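You operate a simulated robot arm through the tools that you are given. There is no shell and no other tool. Be economical: measure what you need, move in short steps, check, and stop when the job is done.

Carry out the task below with a simulated robot arm. There is one attempt and no reset: what you move stays moved.

TASK
Zero the calipers, then set them within a millimetre of the hanger eye's size.
Fine: first put the bush from the jaws back on the press board; the size is printed on the eye.

Only the result counts: the job must be done as asked and must still hold three seconds after the hand-in. Knocking over, shifting, dropping, spilling or breaking anything else fails it.

THE ROBOT
A 6-joint arm with a two-finger parallel gripper, fixed in place. Base frame: the origin is at the foot of the arm, x ahead of it, y to its left, z up; the work surface is at about z = 0. Units: mm, degrees, N and s.
With the tool pointing down near the work surface it reaches from about 140 to 580 mm from the base axis. Its first joint turns from -66.0 to 66.0 degrees. Payload 2.1 kg.
The tool frame sits at the grasp point between the pads (the TCP): z along the fingers, y along the line on which they close. The tips reach 30 mm beyond it. Largest opening 94 mm; finger width 28, thickness 10; the body of the gripper, 50 by 96 mm, starts 55 mm behind the TCP.
Orientation is told as [roll, pitch, yaw] about the base's x, y, z axes, in that order, counted from this pose: with the fingers straight down and closing along the base's y, the tool's x points along the base's -x, its y along +y and its z along -z.

THE INTERFACE
- The arm moves only by the tool play_rows. Its argument "moves" is a list of rows, each an object of numbers (a shift or turn left out is 0, a gripper value left out holds the last): "x", "y", "z": the shift along the tool's x, y, z in mm; "rx", "ry", "rz": the turn, a rotation vector about the tool's x, y, z in degrees; "jaw": the opening in per cent of the stroke, from 0 (shut) to 100 (fully open). In form: [{"x": .., "y": .., "z": .., "rx": .., "ry": .., "rz": .., "jaw": ..}, ...]. A call has 1 to 10 rows; each row shifts and turns the commanded pose from where the row before left it, along the tool's axes as they then stand. Rows are played at 5 a second. More than 50 mm and 8.6 degrees between two rows, or a gripper value outside its range, and nothing of the call is played. A pose out of reach is approached as far as the arm can. The call stops where the force on the tool passes 90 N (or 10 N more than at its start, if that is more) or the arm is blocked; 0.2 s more then pass. Each finger travels about 72 mm/s and halts on what it meets, pressing with about 34 N; the grip force reading is that of the motor and also rises with nothing between the fingers. The clock runs only during rows and for 0.2 s after the last one: add rows that do not move to give the fingers time. It gives the time, the measured TCP pose, the force on the tool (base axes), the opening and the grip force at its end, in the units of the frame above (readings bear some noise), with the torque about the TCP (base axes, N m) and any sound that the robot's microphone picked up.
- Cameras (640 x 400 px; columns grow to the right, rows downward): "scene" is fixed at [48.3, -369.3, 506.9]; the picture's right is [0.85, -0.52, 0.00], its down [-0.28, -0.46, -0.85] and it looks along [0.44, 0.72, -0.53] (base axes); focal length 252 px, centre (320, 200). "wrist" rides on the gripper at [76, 14, -103] in the tool frame; the picture's right is [-0.18, 0.98, 0.00], its down [-0.75, -0.14, -0.64] and it looks along [-0.63, -0.12, 0.77] (tool axes); focal length 243 px, centre (320, 200). There is no depth. A picture from a camera that has moved, and an enlarged one, comes with that camera's place and axes in the base frame and with its lens. The place of the scene camera against the robot may be out by one fixed shift of up to 25 mm in any direction.
- camera(camera): a new picture of that camera. No time passes.
- inspect(camera, box): a new picture of the part [left, top, right, bottom] of that camera's present view, enlarged. No time passes.
- job_done(): hands the job in; it is judged then, once.

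Go step by step. Nothing tells you positions but the pictures and the camera data: compare them with the known pose of the tool, close in by small moves and look again before you grip or let go. The budget is 120 turns and 68 pictures, counting those below and the enlarged ones. Unless the task says otherwise, let go and move clear before handing in, and close with one line.

The tools are called as name(argument=value, ...) on one line, values as JSON. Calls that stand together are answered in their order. play_rows: Moves the arm, as the interface text tells. Its arguments: {"type":"object","properties":{"moves":{"type":"array","items":{"type":"object","properties":{"x":{"type":"number"},"y":{"type":"number"},"z":{"type":"number"},"rx":{"type":"number"},"ry":{"type":"number"},"rz":{"type":"number"},"jaw":{"type":"number"}}}}},"required":["moves"]} The other tools are called the same way: camera (camera) takes a picture; inspect (camera, box) takes an enlarged picture of a part of a camera's view; job_done () hands the job in.

At the start:

```text
time: 0.0
tcp_pos: [372.7, -26.7, 367.2]
tool_rot: [0.1, -0.1, 0.1]
force: [-0.4, -0.4, 0.0]
moment: [0.0, 0.02, 0.01]
finger_gap: 93.9
grip_force: 0.1
```

scene: 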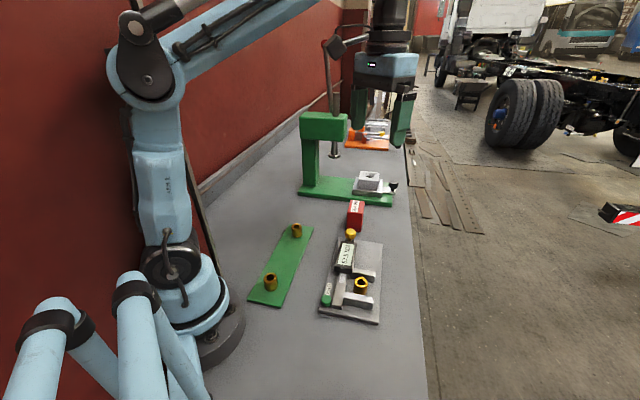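
wrist: 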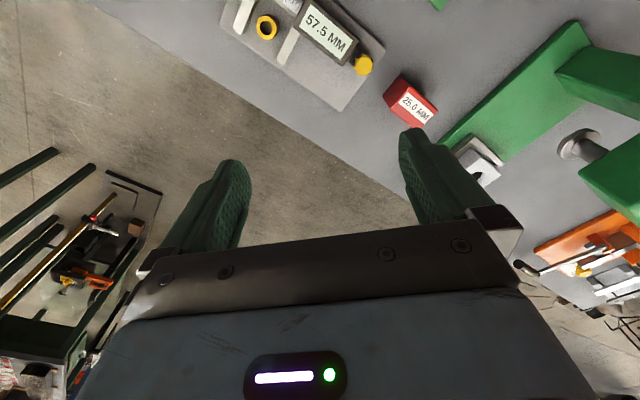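

I see a caliper fixture with a bush between its jaws, a green board with two bushes, a red block marked 25.0 mm, and a press. I'll enlarge the relevant parts first.

inspect(camera="scene", box=[300, 190, 420, 330])

inspect(camera="scene", box=[240, 90, 420, 310])

inspect(camera="wrist", box=[200, 0, 520, 200])

```text
2.86 times, centred on (360, 260) of scene
camera zoom: at [48.3, -369.3, 506.9], right [0.85, -0.52, 0.0], down [-0.28, -0.46, -0.85], along [0.44, 0.72, -0.53], focal length 722 px, centre (206, 29)
```

zoom: 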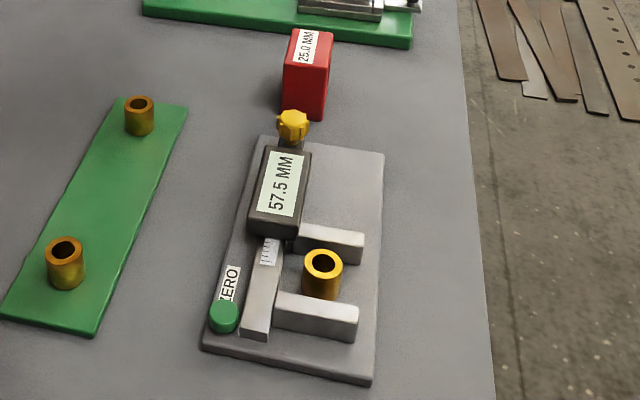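

```text
1.82 times, centred on (330, 200) of scene
camera zoom: at [48.3, -369.3, 506.9], right [0.85, -0.52, 0.0], down [-0.28, -0.46, -0.85], along [0.44, 0.72, -0.53], focal length 459 px, centre (302, 200)
```

zoom: 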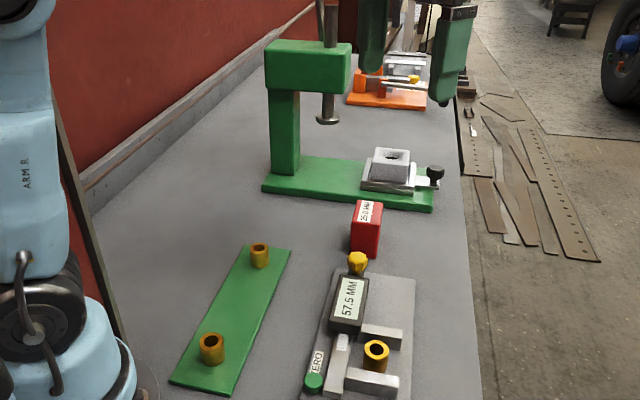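

```text
2.00 times, centred on (360, 100) of wrist
camera zoom: at [295.3, -12.6, 468.6], right [0.18, 0.98, 0.0], down [0.75, -0.14, 0.64], along [0.63, -0.12, -0.77], focal length 485 px, centre (240, 400)
```

zoom: 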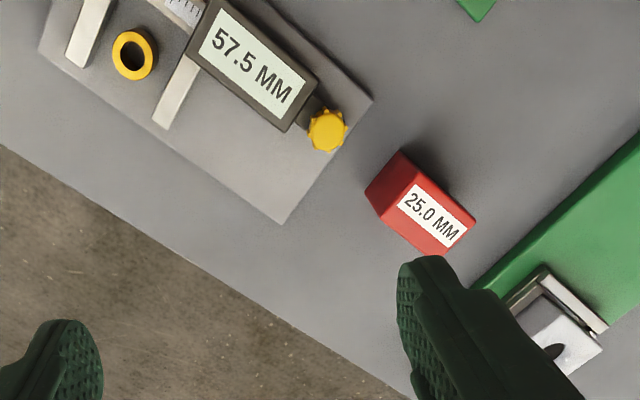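

The caliper bush sits near (315,-94). Next I'll enlarge the press and the bush board to read any print.

inspect(camera="scene", box=[330, 155, 410, 205])

inspect(camera="scene", box=[330, 110, 410, 160])

play_rows(moves=[{"x": 40, "y": 20}, {"x": 40, "y": 20}, {"x": 40, "y": 20}, {"x": 40}, {}])

camera(camera="wrist")

```text
8.00 times, centred on (370, 180) of scene
camera zoom: at [48.3, -369.3, 506.9], right [0.85, -0.52, 0.0], down [-0.28, -0.46, -0.85], along [0.44, 0.72, -0.53], focal length 2020 px, centre (-80, 360)
```

zoom: 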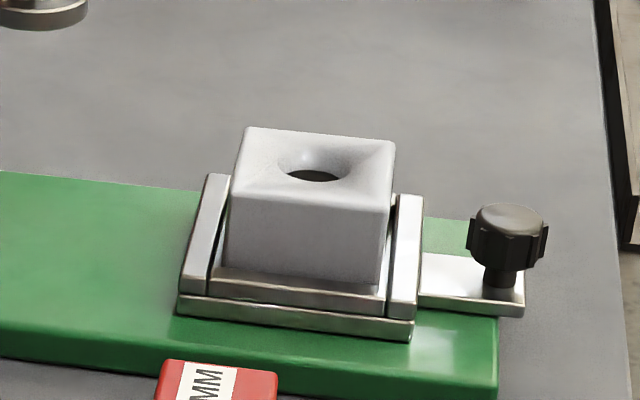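

```text
8.00 times, centred on (370, 135) of scene
camera zoom: at [48.3, -369.3, 506.9], right [0.85, -0.52, 0.0], down [-0.28, -0.46, -0.85], along [0.44, 0.72, -0.53], focal length 2020 px, centre (-80, 720)
```

zoom: 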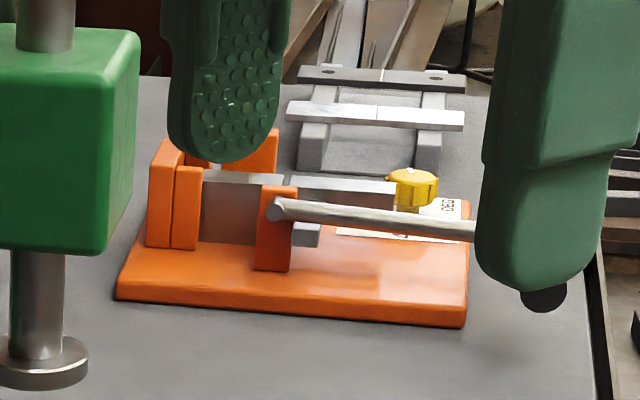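

```text
time: 1.2
tcp_pos: [213.0, 32.3, 367.7]
tool_rot: [0.1, -0.1, 0.1]
force: [0.2, 0.2, -0.2]
moment: [0.01, -0.01, -0.01]
finger_gap: 93.9
grip_force: 0.0
```

```text
60 pictures are left
camera wrist: at [136.2, 46.5, 468.3], right [0.18, 0.98, 0.0], down [0.75, -0.14, 0.64], along [0.63, -0.12, -0.77], focal length 243 px, centre (320, 200)
```

wrist: 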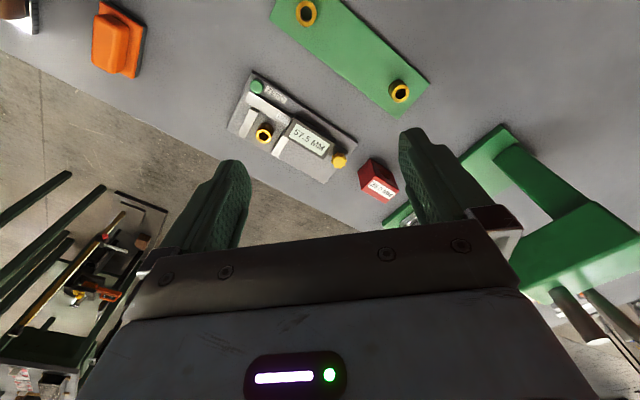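

Two more objects appear at the top left, near the arm's right side, and the board holds two bushes. I'll enlarge them.

inspect(camera="wrist", box=[0, 0, 160, 100])

inspect(camera="wrist", box=[220, 0, 440, 200])

play_rows(moves=[{"y": -40}, {"y": -40}, {"y": -40}, {"y": -40}, {"y": -30}, {}])

camera(camera="wrist")

```text
4.00 times, centred on (80, 50) of wrist
camera zoom: at [136.2, 46.5, 468.3], right [0.18, 0.98, 0.0], down [0.75, -0.14, 0.64], along [0.63, -0.12, -0.77], focal length 970 px, centre (1280, 800)
```

zoom: 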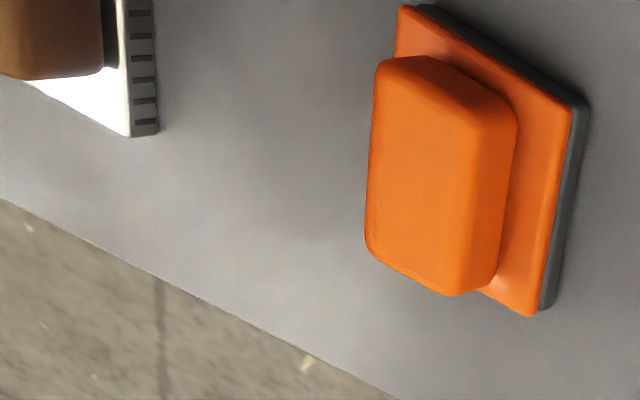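

```text
2.00 times, centred on (330, 100) of wrist
camera zoom: at [136.2, 46.5, 468.3], right [0.18, 0.98, 0.0], down [0.75, -0.14, 0.64], along [0.63, -0.12, -0.77], focal length 485 px, centre (300, 400)
```

zoom: 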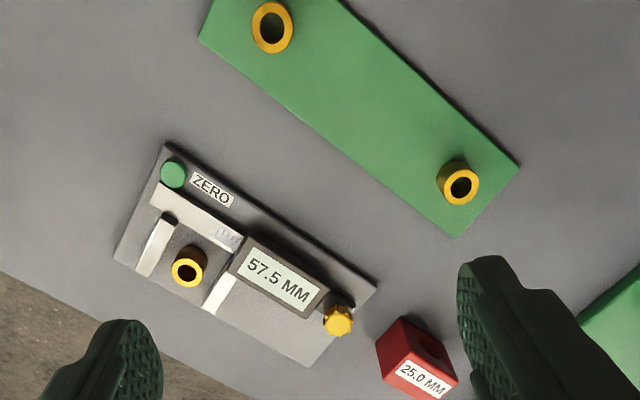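

```text
time: 2.6
tcp_pos: [211.8, -157.9, 368.1]
tool_rot: [0.1, -0.2, 0.1]
force: [1.0, -0.7, 1.5]
moment: [0.01, -0.02, -0.03]
finger_gap: 94.2
grip_force: 0.1
```

```text
57 pictures are left
camera wrist: at [135.7, -143.8, 468.8], right [0.18, 0.98, 0.0], down [0.75, -0.14, 0.64], along [0.63, -0.12, -0.77], focal length 243 px, centre (320, 200)
```

wrist: 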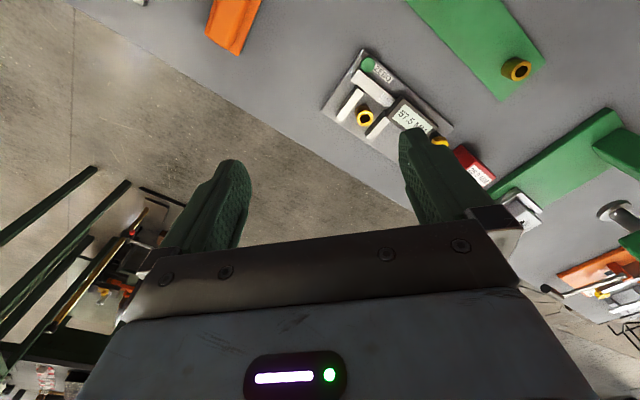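

The red block with 25.0 MM printed on it looks to have a bore, so it is probably the hanger eye. I'll go closer over the calipers and block to confirm and measure.

play_rows(moves=[{"y": 30, "x": -40, "z": 20}, {"y": 30, "x": -40, "z": 30}, {"y": 30, "x": -20, "z": 30}, {"y": 30, "z": 30}, {"y": 10, "z": 30}, {}])

camera(camera="wrist")

inspect(camera="wrist", box=[240, 0, 560, 200])

```text
refused: row 1 steps farther than a row can; nothing moved
```

```text
56 pictures are left
camera wrist: at [135.7, -143.8, 468.8], right [0.18, 0.98, 0.0], down [0.75, -0.14, 0.64], along [0.63, -0.12, -0.77], focal length 243 px, centre (320, 200)
```

wrist: 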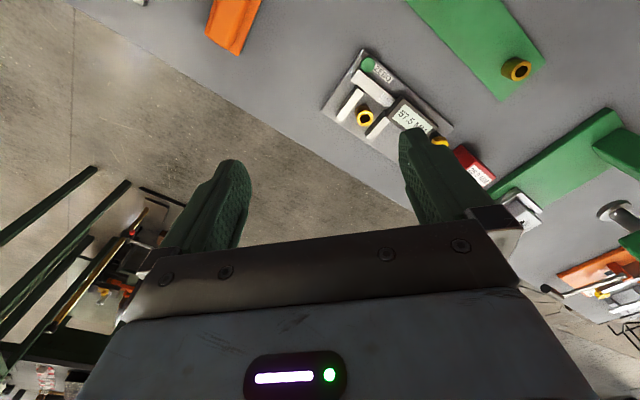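

```text
2.00 times, centred on (400, 100) of wrist
camera zoom: at [135.7, -143.8, 468.8], right [0.18, 0.98, 0.0], down [0.75, -0.14, 0.64], along [0.63, -0.12, -0.77], focal length 485 px, centre (160, 400)
```

zoom: 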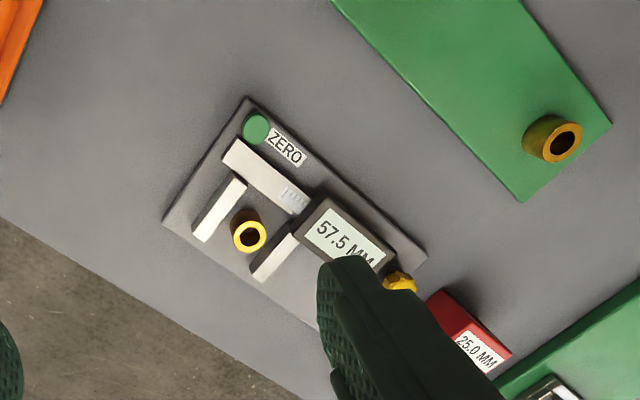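

That row was too long, so I'll redo the approach in smaller steps.

play_rows(moves=[{"y": 30, "x": -30, "z": 20}, {"y": 30, "x": -30, "z": 20}, {"y": 30, "x": -20, "z": 20}, {"y": 30, "x": -10, "z": 25}, {"y": 30, "z": 30}, {"z": 40}, {}])

inspect(camera="wrist", box=[160, 0, 480, 200])

```text
time: 4.2
tcp_pos: [304.0, -5.5, 212.1]
tool_rot: [0.1, -0.1, 0.1]
force: [-0.7, -0.4, 0.0]
moment: [-0.01, -0.03, 0.01]
finger_gap: 93.9
grip_force: 0.1
```

```text
2.00 times, centred on (320, 100) of wrist
camera zoom: at [226.9, 7.2, 313.3], right [0.18, 0.98, 0.0], down [0.75, -0.14, 0.64], along [0.63, -0.12, -0.77], focal length 485 px, centre (320, 400)
```

zoom: 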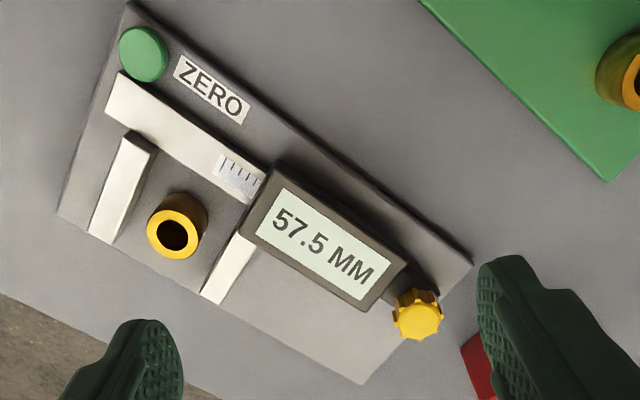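

The plate lies at 45° in the base frame, with the jaws opening along (1,-1) and the bush near (316,-98). I'll yaw the gripper +45° so it closes along the jaws, and move above the bush.

play_rows(moves=[{"rz": -7.5}, {"rz": -7.5}, {"rz": -7.5}, {"rz": -7.5}, {"rz": -7.5}, {"rz": -7.5}, {"x": 28, "y": -37}, {"x": 28, "y": -37}, {"z": 40}, {}])

camera(camera="wrist")

```text
time: 6.4
tcp_pos: [314.2, -97.9, 170.4]
tool_rot: [0.0, -0.2, 45.0]
force: [0.1, 0.5, 0.2]
moment: [0.0, 0.02, -0.01]
finger_gap: 94.1
grip_force: 0.0
```

```text
53 pictures are left
camera wrist: at [251.1, -142.5, 272.6], right [-0.57, 0.82, 0.0], down [0.63, 0.43, 0.64], along [0.53, 0.36, -0.77], focal length 243 px, centre (320, 200)
```

wrist: 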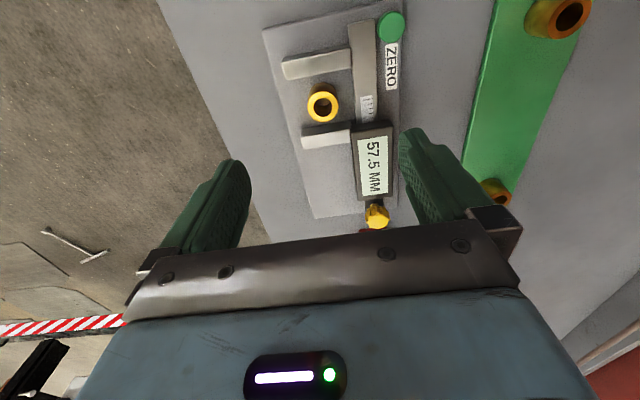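

The bush projects almost exactly at the grasp axis (322,103). I'll enlarge this to judge the clearances.

inspect(camera="wrist", box=[240, 0, 440, 125])

inspect(camera="scene", box=[310, 220, 400, 330])

```text
3.20 times, centred on (340, 62) of wrist
camera zoom: at [251.1, -142.5, 272.6], right [-0.57, 0.82, 0.0], down [0.63, 0.43, 0.64], along [0.53, 0.36, -0.77], focal length 776 px, centre (256, 640)
```

zoom: 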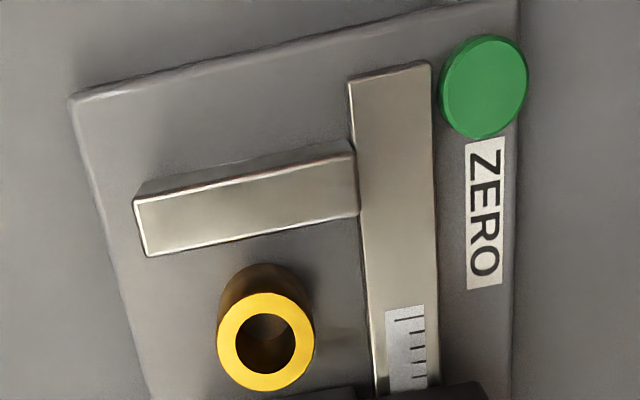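

```text
3.64 times, centred on (355, 275) of scene
camera zoom: at [48.3, -369.3, 506.9], right [0.85, -0.52, 0.0], down [-0.28, -0.46, -0.85], along [0.44, 0.72, -0.53], focal length 918 px, centre (193, -73)
```

zoom: 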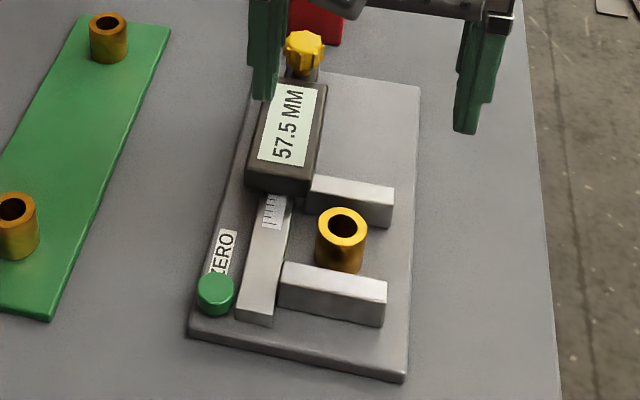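

Triangulating from several views puts the bush top at z≈40, about 30 mm across, centred near (316,-95). I'll correct slightly, narrow the jaw to about 40 mm and go down partway to check.

play_rows(moves=[{"x": -2.5, "y": 2.5, "jaw": 42}, {"z": 30}, {"z": 30}, {"z": 20}, {}, {}])

camera(camera="wrist")

inspect(camera="scene", box=[310, 220, 400, 330])

```text
time: 7.8
tcp_pos: [314.0, -95.9, 91.5]
tool_rot: [0.1, -0.1, 45.1]
force: [0.4, -0.1, 0.2]
moment: [-0.01, 0.02, 0.04]
finger_gap: 39.6
grip_force: 0.2
```

```text
50 pictures are left
camera wrist: at [250.8, -139.2, 193.3], right [-0.57, 0.82, 0.0], down [0.63, 0.43, 0.64], along [0.53, 0.36, -0.77], focal length 243 px, centre (320, 200)
```

wrist: 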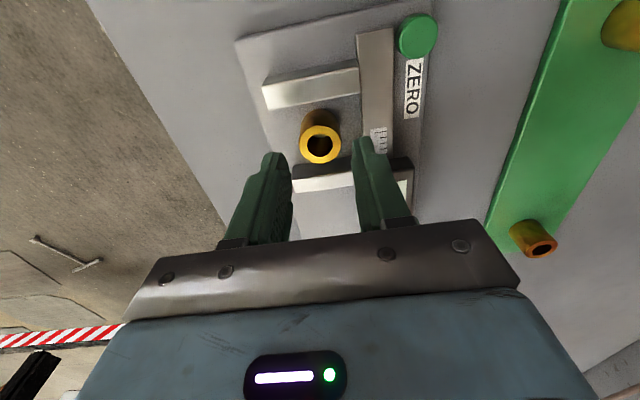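

```text
3.64 times, centred on (355, 275) of scene
camera zoom: at [48.3, -369.3, 506.9], right [0.85, -0.52, 0.0], down [-0.28, -0.46, -0.85], along [0.44, 0.72, -0.53], focal length 918 px, centre (193, -73)
```

zoom: 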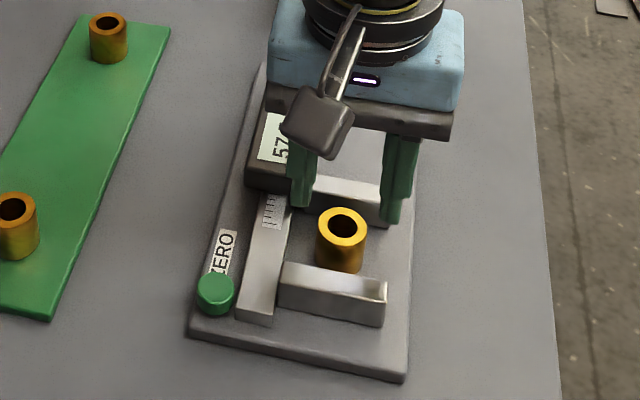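

The bush sits right on the grasp axis. I'll descend to fingertip z≈24 and close.

play_rows(moves=[{"z": 15}, {"z": 12}, {"z": 10}, {}])

camera(camera="wrist")

```text
time: 8.8
tcp_pos: [315.1, -94.0, 55.2]
tool_rot: [0.0, -0.1, 45.1]
force: [-0.2, 0.7, -0.7]
moment: [0.01, -0.01, 0.01]
finger_gap: 39.7
grip_force: 0.1
```

```text
48 pictures are left
camera wrist: at [250.6, -138.8, 156.3], right [-0.57, 0.82, 0.0], down [0.63, 0.43, 0.64], along [0.53, 0.36, -0.77], focal length 243 px, centre (320, 200)
```

wrist: 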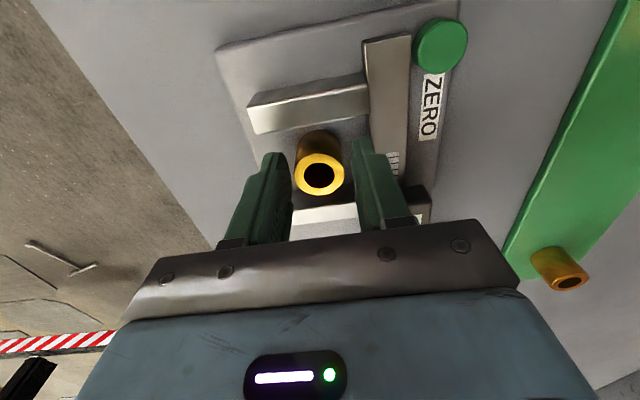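

The bush is between the fingers with clearance on both sides. Closing and lifting slightly.

play_rows(moves=[{"z": 4}, {"jaw": 20}, {}, {}, {"z": -10}, {"z": -30}, {"z": -40}, {}])

camera(camera="wrist")

inspect(camera="scene", box=[240, 200, 400, 330])

```text
time: 10.6
tcp_pos: [313.9, -93.0, 132.5]
tool_rot: [0.0, -0.1, 45.1]
force: [-0.2, -0.6, -1.1]
moment: [-0.01, 0.03, 0.01]
finger_gap: 28.7
grip_force: 34.2
```

```text
47 pictures are left
camera wrist: at [250.8, -138.1, 233.0], right [-0.57, 0.82, 0.0], down [0.63, 0.43, 0.64], along [0.53, 0.36, -0.77], focal length 243 px, centre (320, 200)
```

wrist: 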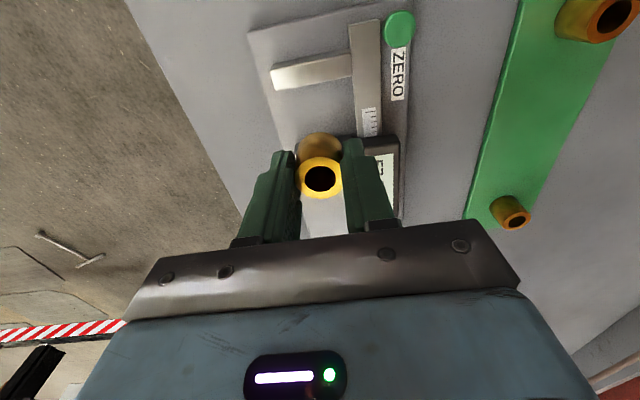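

```text
3.08 times, centred on (320, 265) of scene
camera zoom: at [48.3, -369.3, 506.9], right [0.85, -0.52, 0.0], down [-0.28, -0.46, -0.85], along [0.44, 0.72, -0.53], focal length 777 px, centre (320, 0)
```

zoom: 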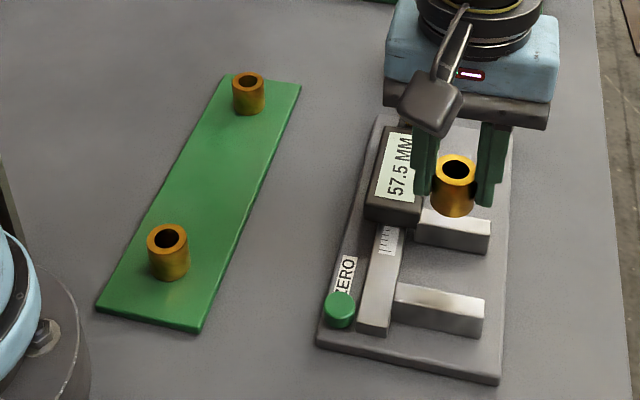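

The bush is held. Now I'll carry it to the middle of the green board, around (218,89).

play_rows(moves=[{"x": -12, "y": 39}, {"x": -12, "y": 39}, {"x": -12, "y": 39}, {"x": -12, "y": 39}, {"x": -12.8, "y": 40.6}, {}, {"z": 20}, {}])

camera(camera="wrist")

inspect(camera="scene", box=[230, 190, 390, 320])

```text
time: 12.4
tcp_pos: [218.9, 86.7, 112.2]
tool_rot: [0.0, -0.1, 45.1]
force: [0.4, -1.6, 0.0]
moment: [0.01, -0.02, 0.01]
finger_gap: 28.6
grip_force: 33.9
```

```text
45 pictures are left
camera wrist: at [154.6, 42.0, 213.0], right [-0.57, 0.82, 0.0], down [0.63, 0.43, 0.64], along [0.53, 0.36, -0.77], focal length 243 px, centre (320, 200)
```

wrist: 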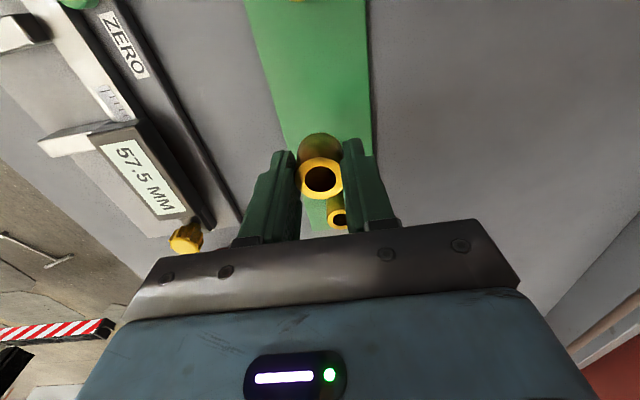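

```text
3.08 times, centred on (310, 255) of scene
camera zoom: at [48.3, -369.3, 506.9], right [0.85, -0.52, 0.0], down [-0.28, -0.46, -0.85], along [0.44, 0.72, -0.53], focal length 777 px, centre (351, 31)
```

zoom: 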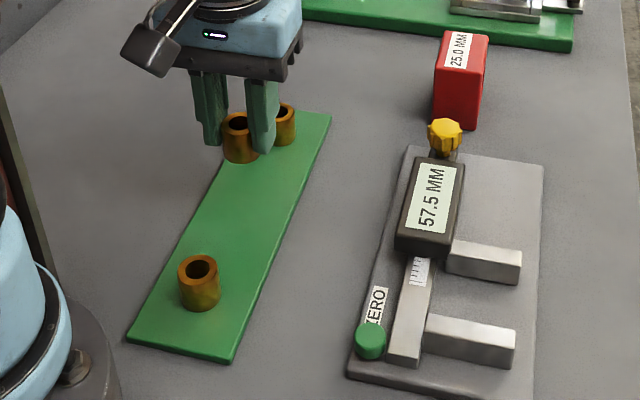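

The bush is over the middle of the board. I'll lower it in small steps, watching the force.

play_rows(moves=[{"z": 30}, {"z": 20}, {"z": 6}, {}])

play_rows(moves=[{"z": 2}, {"z": 2}, {}])

inspect(camera="scene", box=[240, 210, 340, 310])

```text
time: 13.4
tcp_pos: [218.4, 87.0, 56.0]
tool_rot: [-0.1, -0.1, 45.1]
force: [-0.3, -0.2, -1.4]
moment: [0.02, 0.04, 0.0]
finger_gap: 28.6
grip_force: 33.8
```

```text
time: 14.2
tcp_pos: [219.7, 88.7, 52.3]
tool_rot: [0.1, -0.1, 45.2]
force: [0.4, -0.4, -1.1]
moment: [0.02, -0.03, -0.01]
finger_gap: 28.9
grip_force: 34.6
```

```text
4.00 times, centred on (290, 260) of scene
camera zoom: at [48.3, -369.3, 506.9], right [0.85, -0.52, 0.0], down [-0.28, -0.46, -0.85], along [0.44, 0.72, -0.53], focal length 1010 px, centre (440, -40)
```

zoom: 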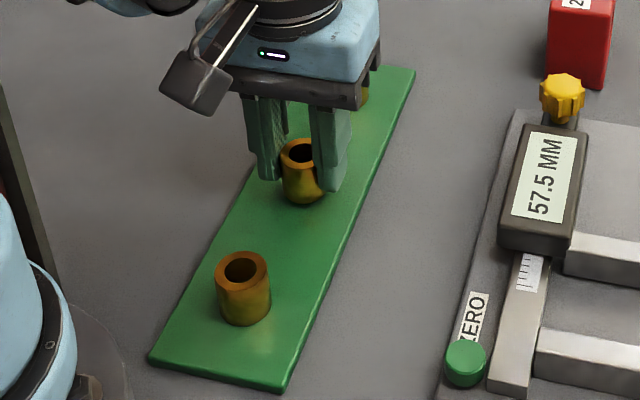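

Still a few mm above the board; continuing down.

play_rows(moves=[{"z": 1.5}, {"z": 1.5}, {}])

play_rows(moves=[{"z": 1}, {"z": 1}, {}])

play_rows(moves=[{"z": 1}, {}])

```text
time: 15.0
tcp_pos: [218.1, 88.0, 47.4]
tool_rot: [0.0, 0.0, 45.1]
force: [0.2, -0.2, -0.9]
moment: [0.01, -0.03, 0.02]
finger_gap: 28.5
grip_force: 34.3
```

```text
time: 15.8
tcp_pos: [219.2, 87.4, 46.2]
tool_rot: [0.0, 0.0, 45.1]
force: [0.7, -1.1, 3.7]
moment: [0.01, -0.01, 0.03]
finger_gap: 28.4
grip_force: 34.0
```

```text
time: 16.4
tcp_pos: [219.5, 87.1, 45.9]
tool_rot: [0.1, -0.2, 45.1]
force: [1.2, 0.5, 3.1]
moment: [-0.04, -0.04, -0.03]
finger_gap: 28.7
grip_force: 33.6
```

The board carries the bush now. Releasing gently and backing straight up.

play_rows(moves=[{"jaw": 34}, {"jaw": 45}, {}, {"z": -15}, {"z": -30}, {"z": -40}, {}])

inspect(camera="scene", box=[240, 170, 400, 310])

```text
time: 18.0
tcp_pos: [217.4, 87.7, 130.9]
tool_rot: [0.0, -0.1, 45.2]
force: [-1.4, 0.7, -0.1]
moment: [0.02, 0.0, -0.02]
finger_gap: 42.1
grip_force: 0.0
```

```text
2.86 times, centred on (320, 240) of scene
camera zoom: at [48.3, -369.3, 506.9], right [0.85, -0.52, 0.0], down [-0.28, -0.46, -0.85], along [0.44, 0.72, -0.53], focal length 722 px, centre (320, 86)
```

zoom: 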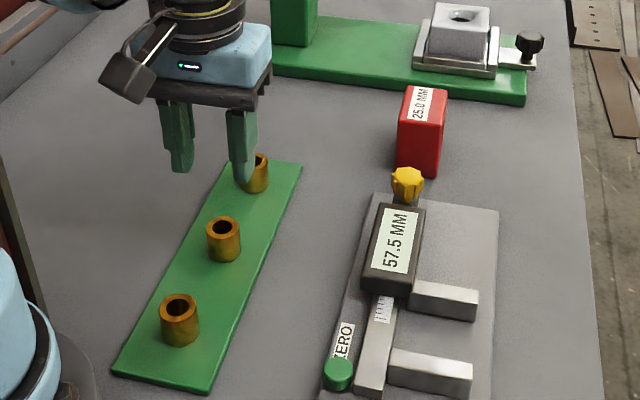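

The bush stands upright in the middle of the board. Next I'll look closely at the red block and the caliper carriage and knob from above.

play_rows(moves=[{"z": -30}, {"z": -30}, {"x": -30, "y": -30}, {"x": -30, "y": -30}, {"x": -30, "y": -30}, {"x": -30, "y": -30}, {"x": -30, "y": -35}, {}])

camera(camera="wrist")

inspect(camera="wrist", box=[240, 40, 400, 140])

```text
time: 19.8
tcp_pos: [434.3, 83.6, 191.1]
tool_rot: [0.1, -0.1, 45.1]
force: [-0.2, 0.3, 0.3]
moment: [-0.01, -0.01, 0.02]
finger_gap: 42.3
grip_force: 0.1
```

```text
41 pictures are left
camera wrist: at [370.4, 39.3, 292.9], right [-0.57, 0.82, 0.0], down [0.63, 0.43, 0.64], along [0.53, 0.36, -0.77], focal length 243 px, centre (320, 200)
```

wrist: 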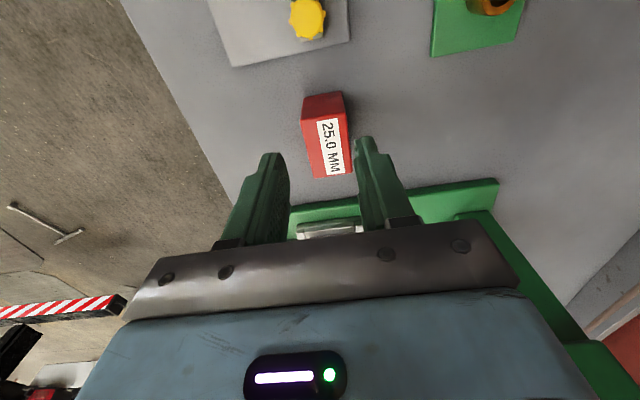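

```text
4.00 times, centred on (320, 90) of wrist
camera zoom: at [370.4, 39.3, 292.9], right [-0.57, 0.82, 0.0], down [0.63, 0.43, 0.64], along [0.53, 0.36, -0.77], focal length 970 px, centre (320, 640)
```

zoom: 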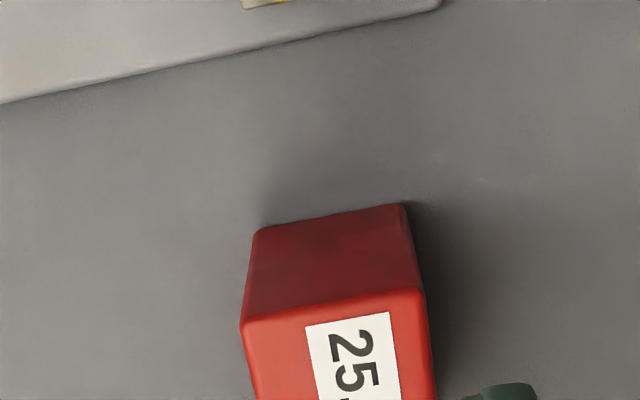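

The red block might only be a gauge block; the grey bored block clamped under the press may be the real hanger eye. I'll raise and tilt the tool outward to look for print on it.

play_rows(moves=[{"z": -40}, {"z": -40}, {"z": -30}, {"ry": -8}, {"ry": -8}, {"ry": -8}, {"ry": -8}, {"ry": -8}, {"ry": -8}, {}])

camera(camera="wrist")

```text
time: 22.0
tcp_pos: [434.4, 84.0, 300.3]
tool_rot: [0.0, -48.2, 45.1]
force: [0.3, 0.3, 0.1]
moment: [0.03, 0.02, -0.01]
finger_gap: 42.2
grip_force: 0.0
```

```text
39 pictures are left
camera wrist: at [333.8, 3.5, 311.2], right [-0.61, 0.78, 0.14], down [0.12, -0.08, 0.99], along [0.78, 0.62, -0.04], focal length 243 px, centre (320, 200)
```

wrist: 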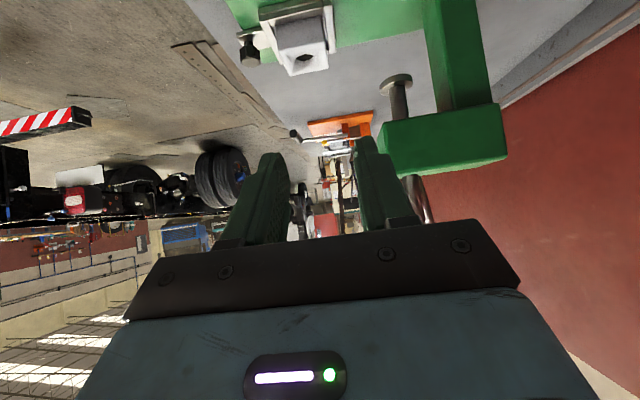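

inspect(camera="wrist", box=[220, 0, 360, 88])

inspect(camera="wrist", box=[280, 90, 400, 165])

```text
4.55 times, centred on (290, 44) of wrist
camera zoom: at [333.8, 3.5, 311.2], right [-0.61, 0.78, 0.14], down [0.12, -0.08, 0.99], along [0.78, 0.62, -0.04], focal length 1103 px, centre (456, 909)
```

zoom: 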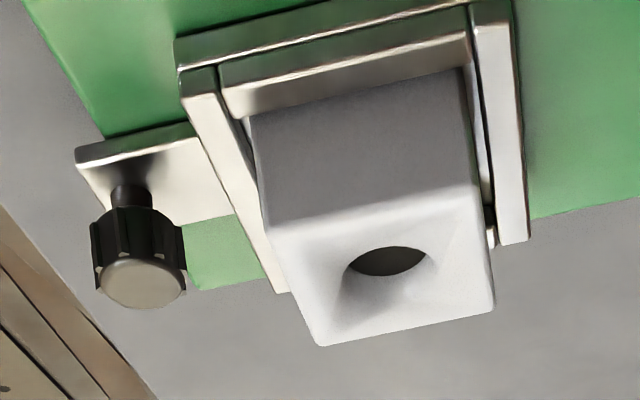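

```text
5.33 times, centred on (340, 128) of wrist
camera zoom: at [333.8, 3.5, 311.2], right [-0.61, 0.78, 0.14], down [0.12, -0.08, 0.99], along [0.78, 0.62, -0.04], focal length 1294 px, centre (213, 587)
```

zoom: 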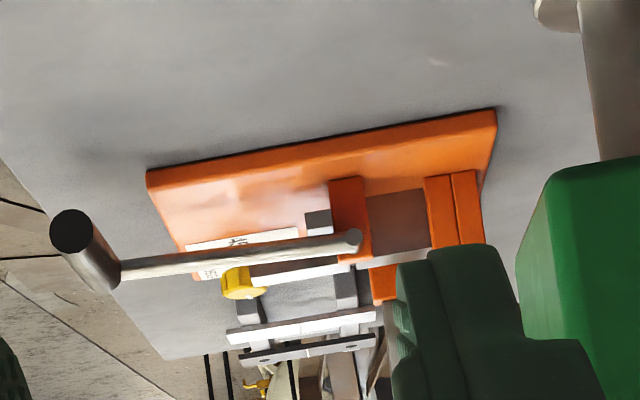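

The grey block carries no print on its visible faces. Now the red block's other faces: I'll enlarge it in the scene view, which the arm may no longer block.

inspect(camera="scene", box=[325, 190, 389, 240])

```text
8.00 times, centred on (357, 215) of scene
camera zoom: at [48.3, -369.3, 506.9], right [0.85, -0.52, 0.0], down [-0.28, -0.46, -0.85], along [0.44, 0.72, -0.53], focal length 2020 px, centre (24, 80)
```

zoom: 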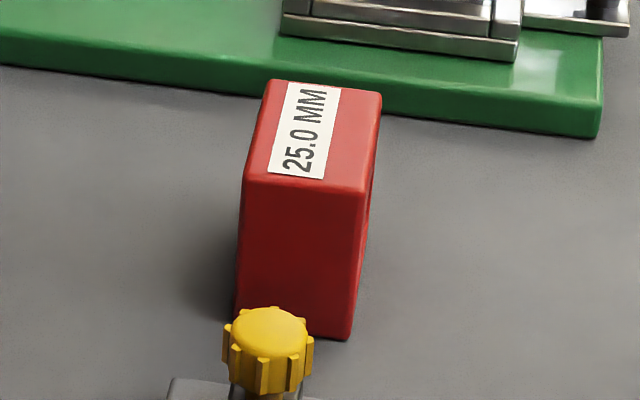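

The red block shows a bore through its sides, so it is the eye: target 25.0 mm. Now I'll level the tool and go above the yellow knob at about (387,37).

play_rows(moves=[{"ry": 8}, {"ry": 8}, {"ry": 8}, {"ry": 8}, {"ry": 8}, {"ry": 8}, {"x": 33, "z": 30}, {"x": 33, "z": 30}, {}])

play_rows(moves=[{"z": 40}, {"z": 40}, {"z": 35}, {}])

camera(camera="wrist")

inspect(camera="wrist", box=[220, 40, 420, 165])

```text
time: 24.0
tcp_pos: [387.3, 38.2, 240.3]
tool_rot: [0.1, -0.1, 45.1]
force: [0.6, 0.0, -0.9]
moment: [-0.01, 0.01, -0.03]
finger_gap: 42.1
grip_force: 0.0
```

```text
time: 25.0
tcp_pos: [386.8, 37.3, 124.2]
tool_rot: [0.0, -0.1, 45.1]
force: [-0.1, -0.3, 0.5]
moment: [-0.02, 0.01, 0.01]
finger_gap: 42.1
grip_force: 0.1
```

```text
35 pictures are left
camera wrist: at [322.8, -6.6, 226.4], right [-0.57, 0.82, 0.0], down [0.63, 0.43, 0.64], along [0.53, 0.36, -0.77], focal length 243 px, centre (320, 200)
```

wrist: 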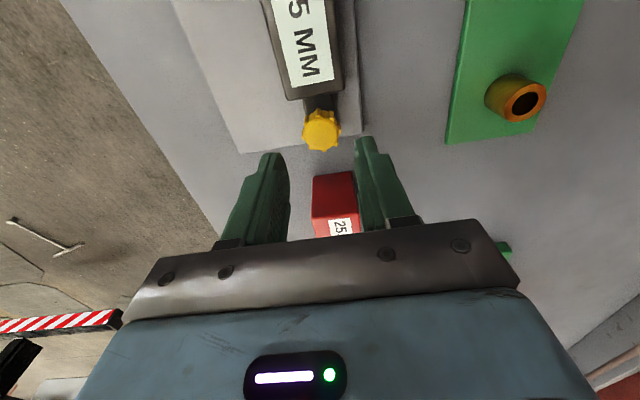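

```text
3.20 times, centred on (320, 102) of wrist
camera zoom: at [322.8, -6.6, 226.4], right [-0.57, 0.82, 0.0], down [0.63, 0.43, 0.64], along [0.53, 0.36, -0.77], focal length 776 px, centre (320, 512)
```

zoom: 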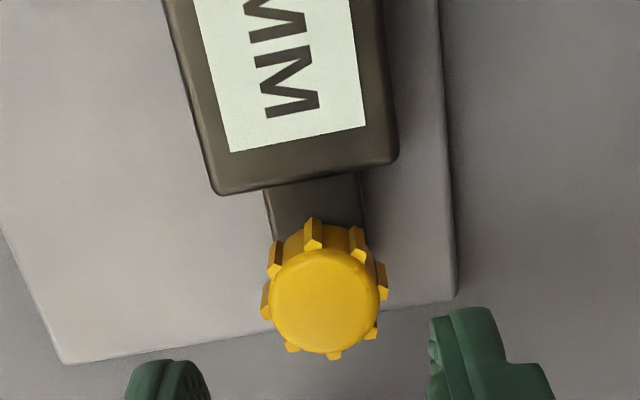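

The knob (about 26 mm across) is almost on the axis. I'll shift 3 mm outward, lower the fingertips around it and grip it.

play_rows(moves=[{"x": -3, "z": 20}, {"z": 20}, {"z": 8}, {"z": 6}, {}])

camera(camera="wrist")

inspect(camera="scene", box=[310, 190, 410, 270])

```text
time: 26.2
tcp_pos: [390.2, 40.8, 71.2]
tool_rot: [0.0, -0.1, 45.0]
force: [-0.1, -0.2, 0.6]
moment: [0.01, 0.01, -0.01]
finger_gap: 42.5
grip_force: 0.0
```

```text
33 pictures are left
camera wrist: at [325.5, -4.4, 172.6], right [-0.57, 0.82, 0.0], down [0.63, 0.43, 0.64], along [0.53, 0.36, -0.77], focal length 243 px, centre (320, 200)
```

wrist: 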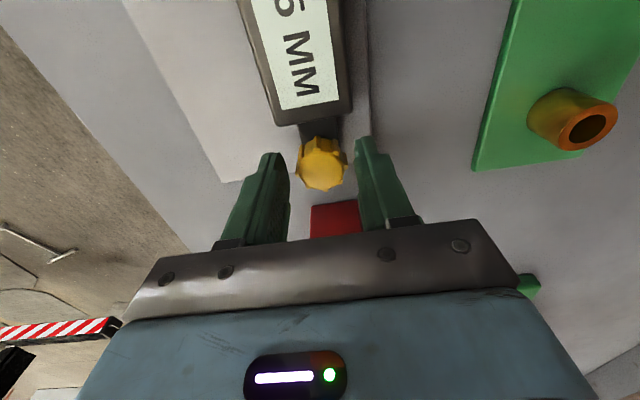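

```text
5.00 times, centred on (360, 230) of scene
camera zoom: at [48.3, -369.3, 506.9], right [0.85, -0.52, 0.0], down [-0.28, -0.46, -0.85], along [0.44, 0.72, -0.53], focal length 1263 px, centre (120, 50)
```

zoom: 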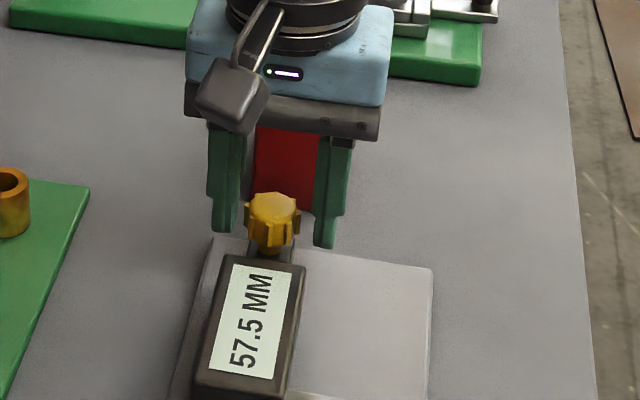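

The knob is between the fingertips. Gripping it, then a trial slide of a few mm toward the fixed jaw.

play_rows(moves=[{"jaw": 20}, {}, {}, {"x": 2}, {"x": 2}, {"x": 2}, {}])

inspect(camera="scene", box=[310, 200, 410, 325])

```text
time: 27.8
tcp_pos: [384.0, 37.1, 71.5]
tool_rot: [0.2, -0.1, 45.2]
force: [-18.6, 18.7, -10.2]
moment: [0.01, 0.12, 0.04]
finger_gap: 24.9
grip_force: 44.8
```

```text
3.20 times, centred on (360, 262) of scene
camera zoom: at [48.3, -369.3, 506.9], right [0.85, -0.52, 0.0], down [-0.28, -0.46, -0.85], along [0.44, 0.72, -0.53], focal length 808 px, centre (192, 0)
```

zoom: 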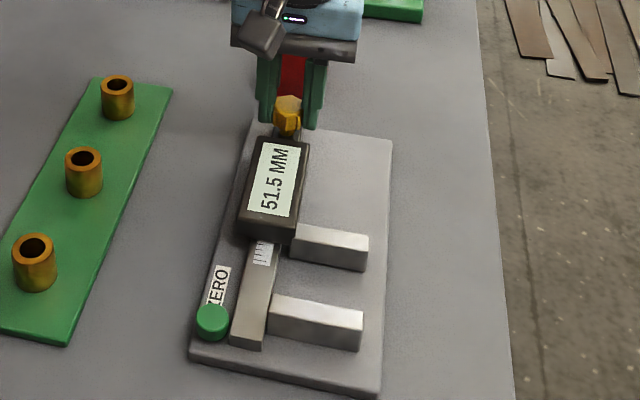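

The carriage slides freely: 51.5 now. I'll centre the gripper by 1 mm to relieve side load and slide on in steps.

play_rows(moves=[{"y": 1}, {"x": 5}, {"x": 5}, {"x": 5}, {"x": 5}, {"x": 5}, {"x": 5}, {}])

inspect(camera="scene", box=[310, 200, 410, 325])

```text
time: 29.6
tcp_pos: [364.3, 16.4, 71.7]
tool_rot: [0.2, -0.2, 45.1]
force: [-16.4, 16.3, -2.8]
moment: [0.31, -0.01, -0.06]
finger_gap: 24.9
grip_force: 45.0
```

```text
3.20 times, centred on (360, 262) of scene
camera zoom: at [48.3, -369.3, 506.9], right [0.85, -0.52, 0.0], down [-0.28, -0.46, -0.85], along [0.44, 0.72, -0.53], focal length 808 px, centre (192, 0)
```

zoom: 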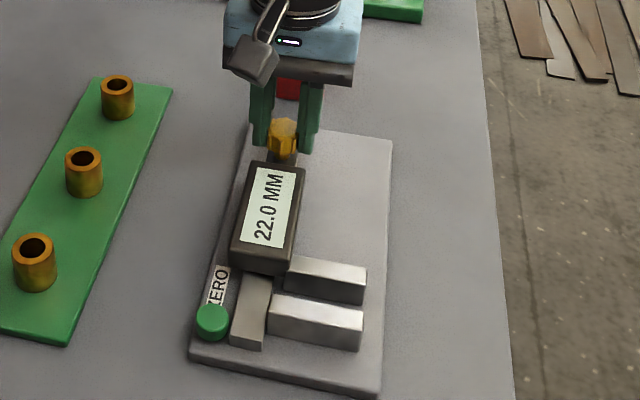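

Reading is 22.0 with a gap still visible. Continuing with smaller steps.

play_rows(moves=[{"y": 1}, {"x": 4}, {"x": 4}, {"x": 3}, {}])

inspect(camera="scene", box=[320, 230, 400, 330])

```text
time: 30.8
tcp_pos: [355.5, 9.1, 71.3]
tool_rot: [-0.1, -0.1, 45.1]
force: [-4.5, 4.5, -4.5]
moment: [0.66, -0.45, 0.0]
finger_gap: 24.7
grip_force: 44.6
```

```text
4.00 times, centred on (360, 280) of scene
camera zoom: at [48.3, -369.3, 506.9], right [0.85, -0.52, 0.0], down [-0.28, -0.46, -0.85], along [0.44, 0.72, -0.53], focal length 1010 px, centre (160, -120)
```

zoom: 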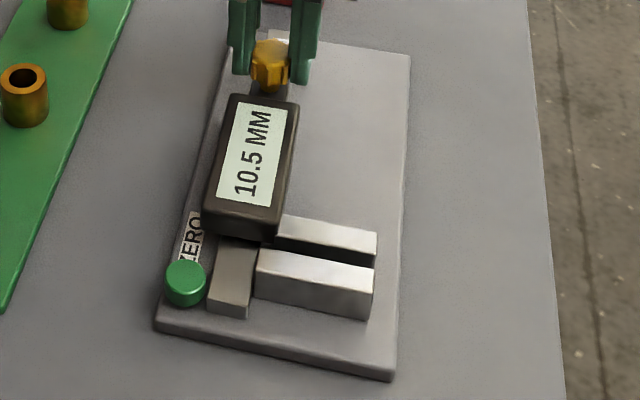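

A gap remains at 10.5. Creeping the last part in small moves, watching the axial force.

play_rows(moves=[{"x": 2}, {"x": 2}, {"x": 1}, {}])

inspect(camera="scene", box=[320, 230, 400, 330])

```text
time: 31.8
tcp_pos: [352.4, 4.0, 71.7]
tool_rot: [-0.1, -0.2, 45.1]
force: [-0.1, -0.5, -4.6]
moment: [0.27, -0.25, 0.05]
finger_gap: 24.5
grip_force: 44.8
```

```text
4.00 times, centred on (360, 280) of scene
camera zoom: at [48.3, -369.3, 506.9], right [0.85, -0.52, 0.0], down [-0.28, -0.46, -0.85], along [0.44, 0.72, -0.53], focal length 1010 px, centre (160, -120)
```

zoom: 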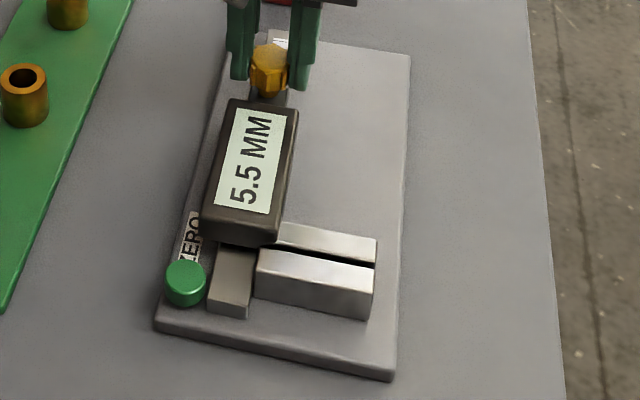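

play_rows(moves=[{"x": 1}, {"x": 1}, {"x": 0.5}, {}])

play_rows(moves=[{"x": 0.5}, {"x": 0.5}, {}])

inspect(camera="scene", box=[320, 230, 400, 330])

```text
time: 32.8
tcp_pos: [350.7, 2.5, 72.4]
tool_rot: [-0.1, -0.1, 45.0]
force: [0.8, -0.9, 1.4]
moment: [0.0, -0.01, 0.08]
finger_gap: 24.9
grip_force: 45.3
```

```text
time: 33.6
tcp_pos: [349.6, 2.8, 72.6]
tool_rot: [0.0, -0.2, 45.1]
force: [5.8, -0.4, 14.1]
moment: [-0.5, 0.49, -0.02]
finger_gap: 24.7
grip_force: 45.0
```

```text
4.00 times, centred on (360, 280) of scene
camera zoom: at [48.2, -369.3, 506.9], right [0.85, -0.52, 0.0], down [-0.28, -0.46, -0.85], along [0.44, 0.72, -0.53], focal length 1010 px, centre (160, -120)
```

zoom: 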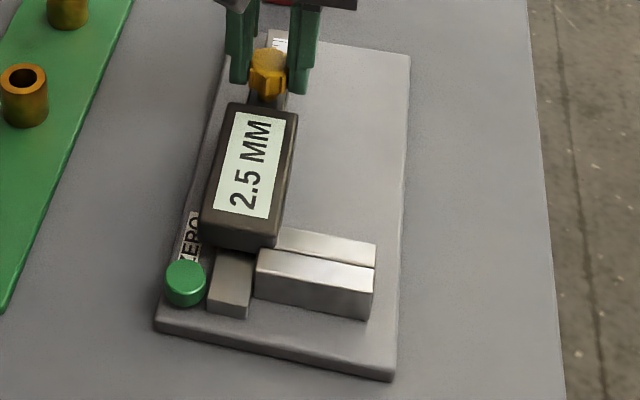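

The jaws appear to meet at 2.5, with force building. One more slight push to confirm the stop.

play_rows(moves=[{"x": 0.7}, {}])

inspect(camera="scene", box=[330, 240, 390, 315])

```text
time: 34.2
tcp_pos: [348.5, 2.5, 71.8]
tool_rot: [-0.2, -0.2, 45.1]
force: [13.5, 4.3, 13.1]
moment: [-0.48, 0.41, 0.1]
finger_gap: 24.9
grip_force: 45.0
```

```text
5.33 times, centred on (360, 278) of scene
camera zoom: at [48.2, -369.3, 506.9], right [0.85, -0.52, 0.0], down [-0.28, -0.46, -0.85], along [0.44, 0.72, -0.53], focal length 1347 px, centre (107, -213)
```

zoom: 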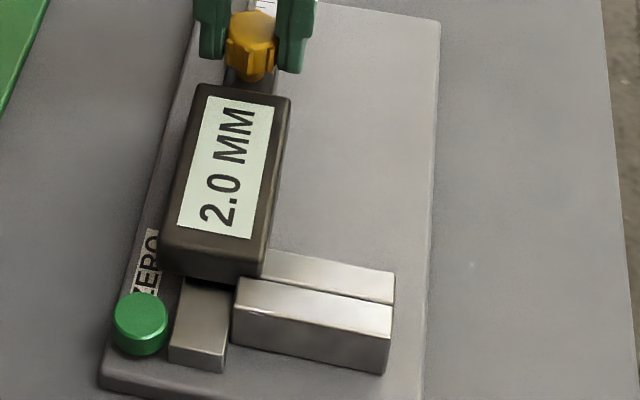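

It moved to 2.0, so I'll keep pushing gently until it stops.

play_rows(moves=[{"x": 0.7}, {}])

play_rows(moves=[{"x": 0.7}, {}, {}])

inspect(camera="scene", box=[330, 240, 390, 315])

```text
time: 34.8
tcp_pos: [350.2, 1.0, 71.5]
tool_rot: [-0.1, -0.3, 45.0]
force: [17.5, 9.2, 14.1]
moment: [-0.18, 0.17, 0.08]
finger_gap: 25.0
grip_force: 45.2
```

```text
time: 35.6
tcp_pos: [349.8, 2.0, 71.5]
tool_rot: [-0.1, -0.3, 45.2]
force: [21.4, 18.6, 19.7]
moment: [0.01, 0.06, 0.12]
finger_gap: 25.1
grip_force: 45.1
```

```text
5.33 times, centred on (360, 278) of scene
camera zoom: at [48.2, -369.3, 506.9], right [0.85, -0.52, 0.0], down [-0.28, -0.46, -0.85], along [0.44, 0.72, -0.53], focal length 1347 px, centre (107, -213)
```

zoom: 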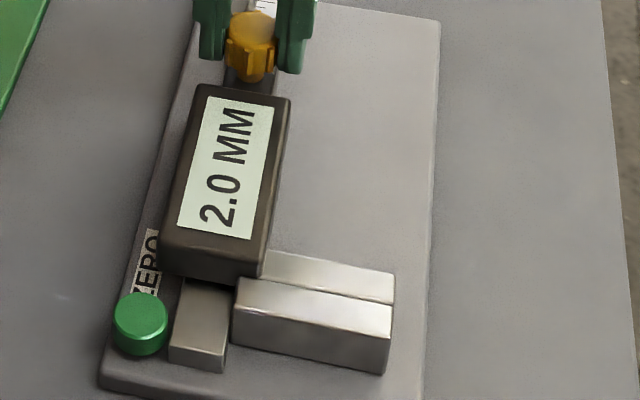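

The jaws are shut at an indicated 2.0 and pushing further changes nothing. I'll relieve the push, release the knob, rise, close the fingers and go above the ZERO button near (234,-82).

play_rows(moves=[{"x": -1}, {"jaw": 35}, {"jaw": 45}, {}, {"z": -30}, {"z": -30}, {}])

play_rows(moves=[{"x": 36, "y": 6, "jaw": 0}, {"x": 36, "y": 6}, {"x": 36, "y": 5}, {"x": 34, "y": 5}, {}, {}])

camera(camera="wrist")

inspect(camera="scene", box=[310, 230, 400, 330])

```text
time: 37.2
tcp_pos: [349.7, 0.9, 131.5]
tool_rot: [0.0, -0.2, 45.1]
force: [0.7, -0.2, 0.1]
moment: [0.01, 0.0, -0.03]
finger_gap: 42.3
grip_force: 0.0
```

```text
time: 38.6
tcp_pos: [233.7, -84.6, 130.9]
tool_rot: [0.0, 0.0, 45.2]
force: [-0.1, -0.2, 0.5]
moment: [-0.03, -0.02, 0.0]
finger_gap: 0.0
grip_force: 32.8
```

```text
24 pictures are left
camera wrist: at [169.0, -128.7, 232.7], right [-0.57, 0.82, 0.0], down [0.63, 0.43, 0.64], along [0.53, 0.36, -0.77], focal length 243 px, centre (320, 200)
```

wrist: 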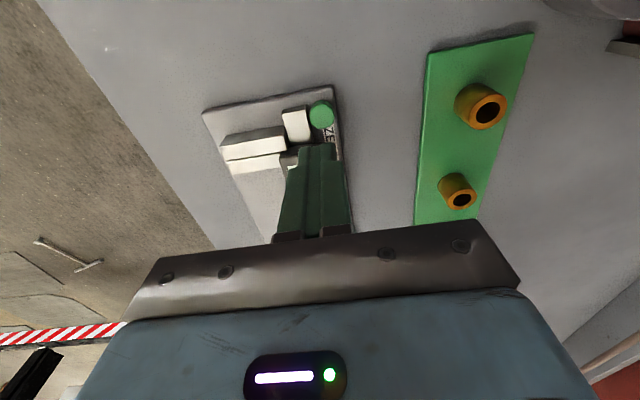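

```text
4.00 times, centred on (355, 280) of scene
camera zoom: at [48.3, -369.3, 506.9], right [0.85, -0.52, 0.0], down [-0.28, -0.46, -0.85], along [0.44, 0.72, -0.53], focal length 1010 px, centre (180, -120)
```

zoom: 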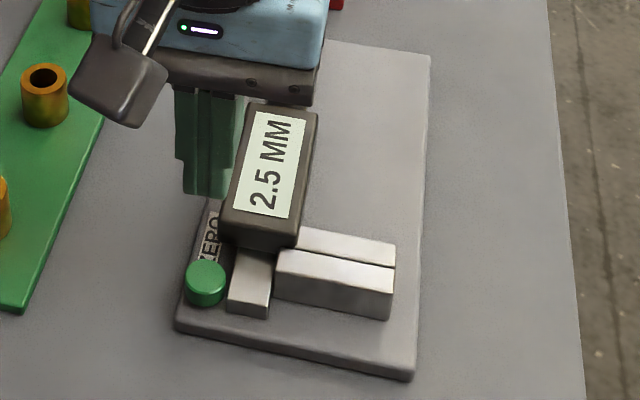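

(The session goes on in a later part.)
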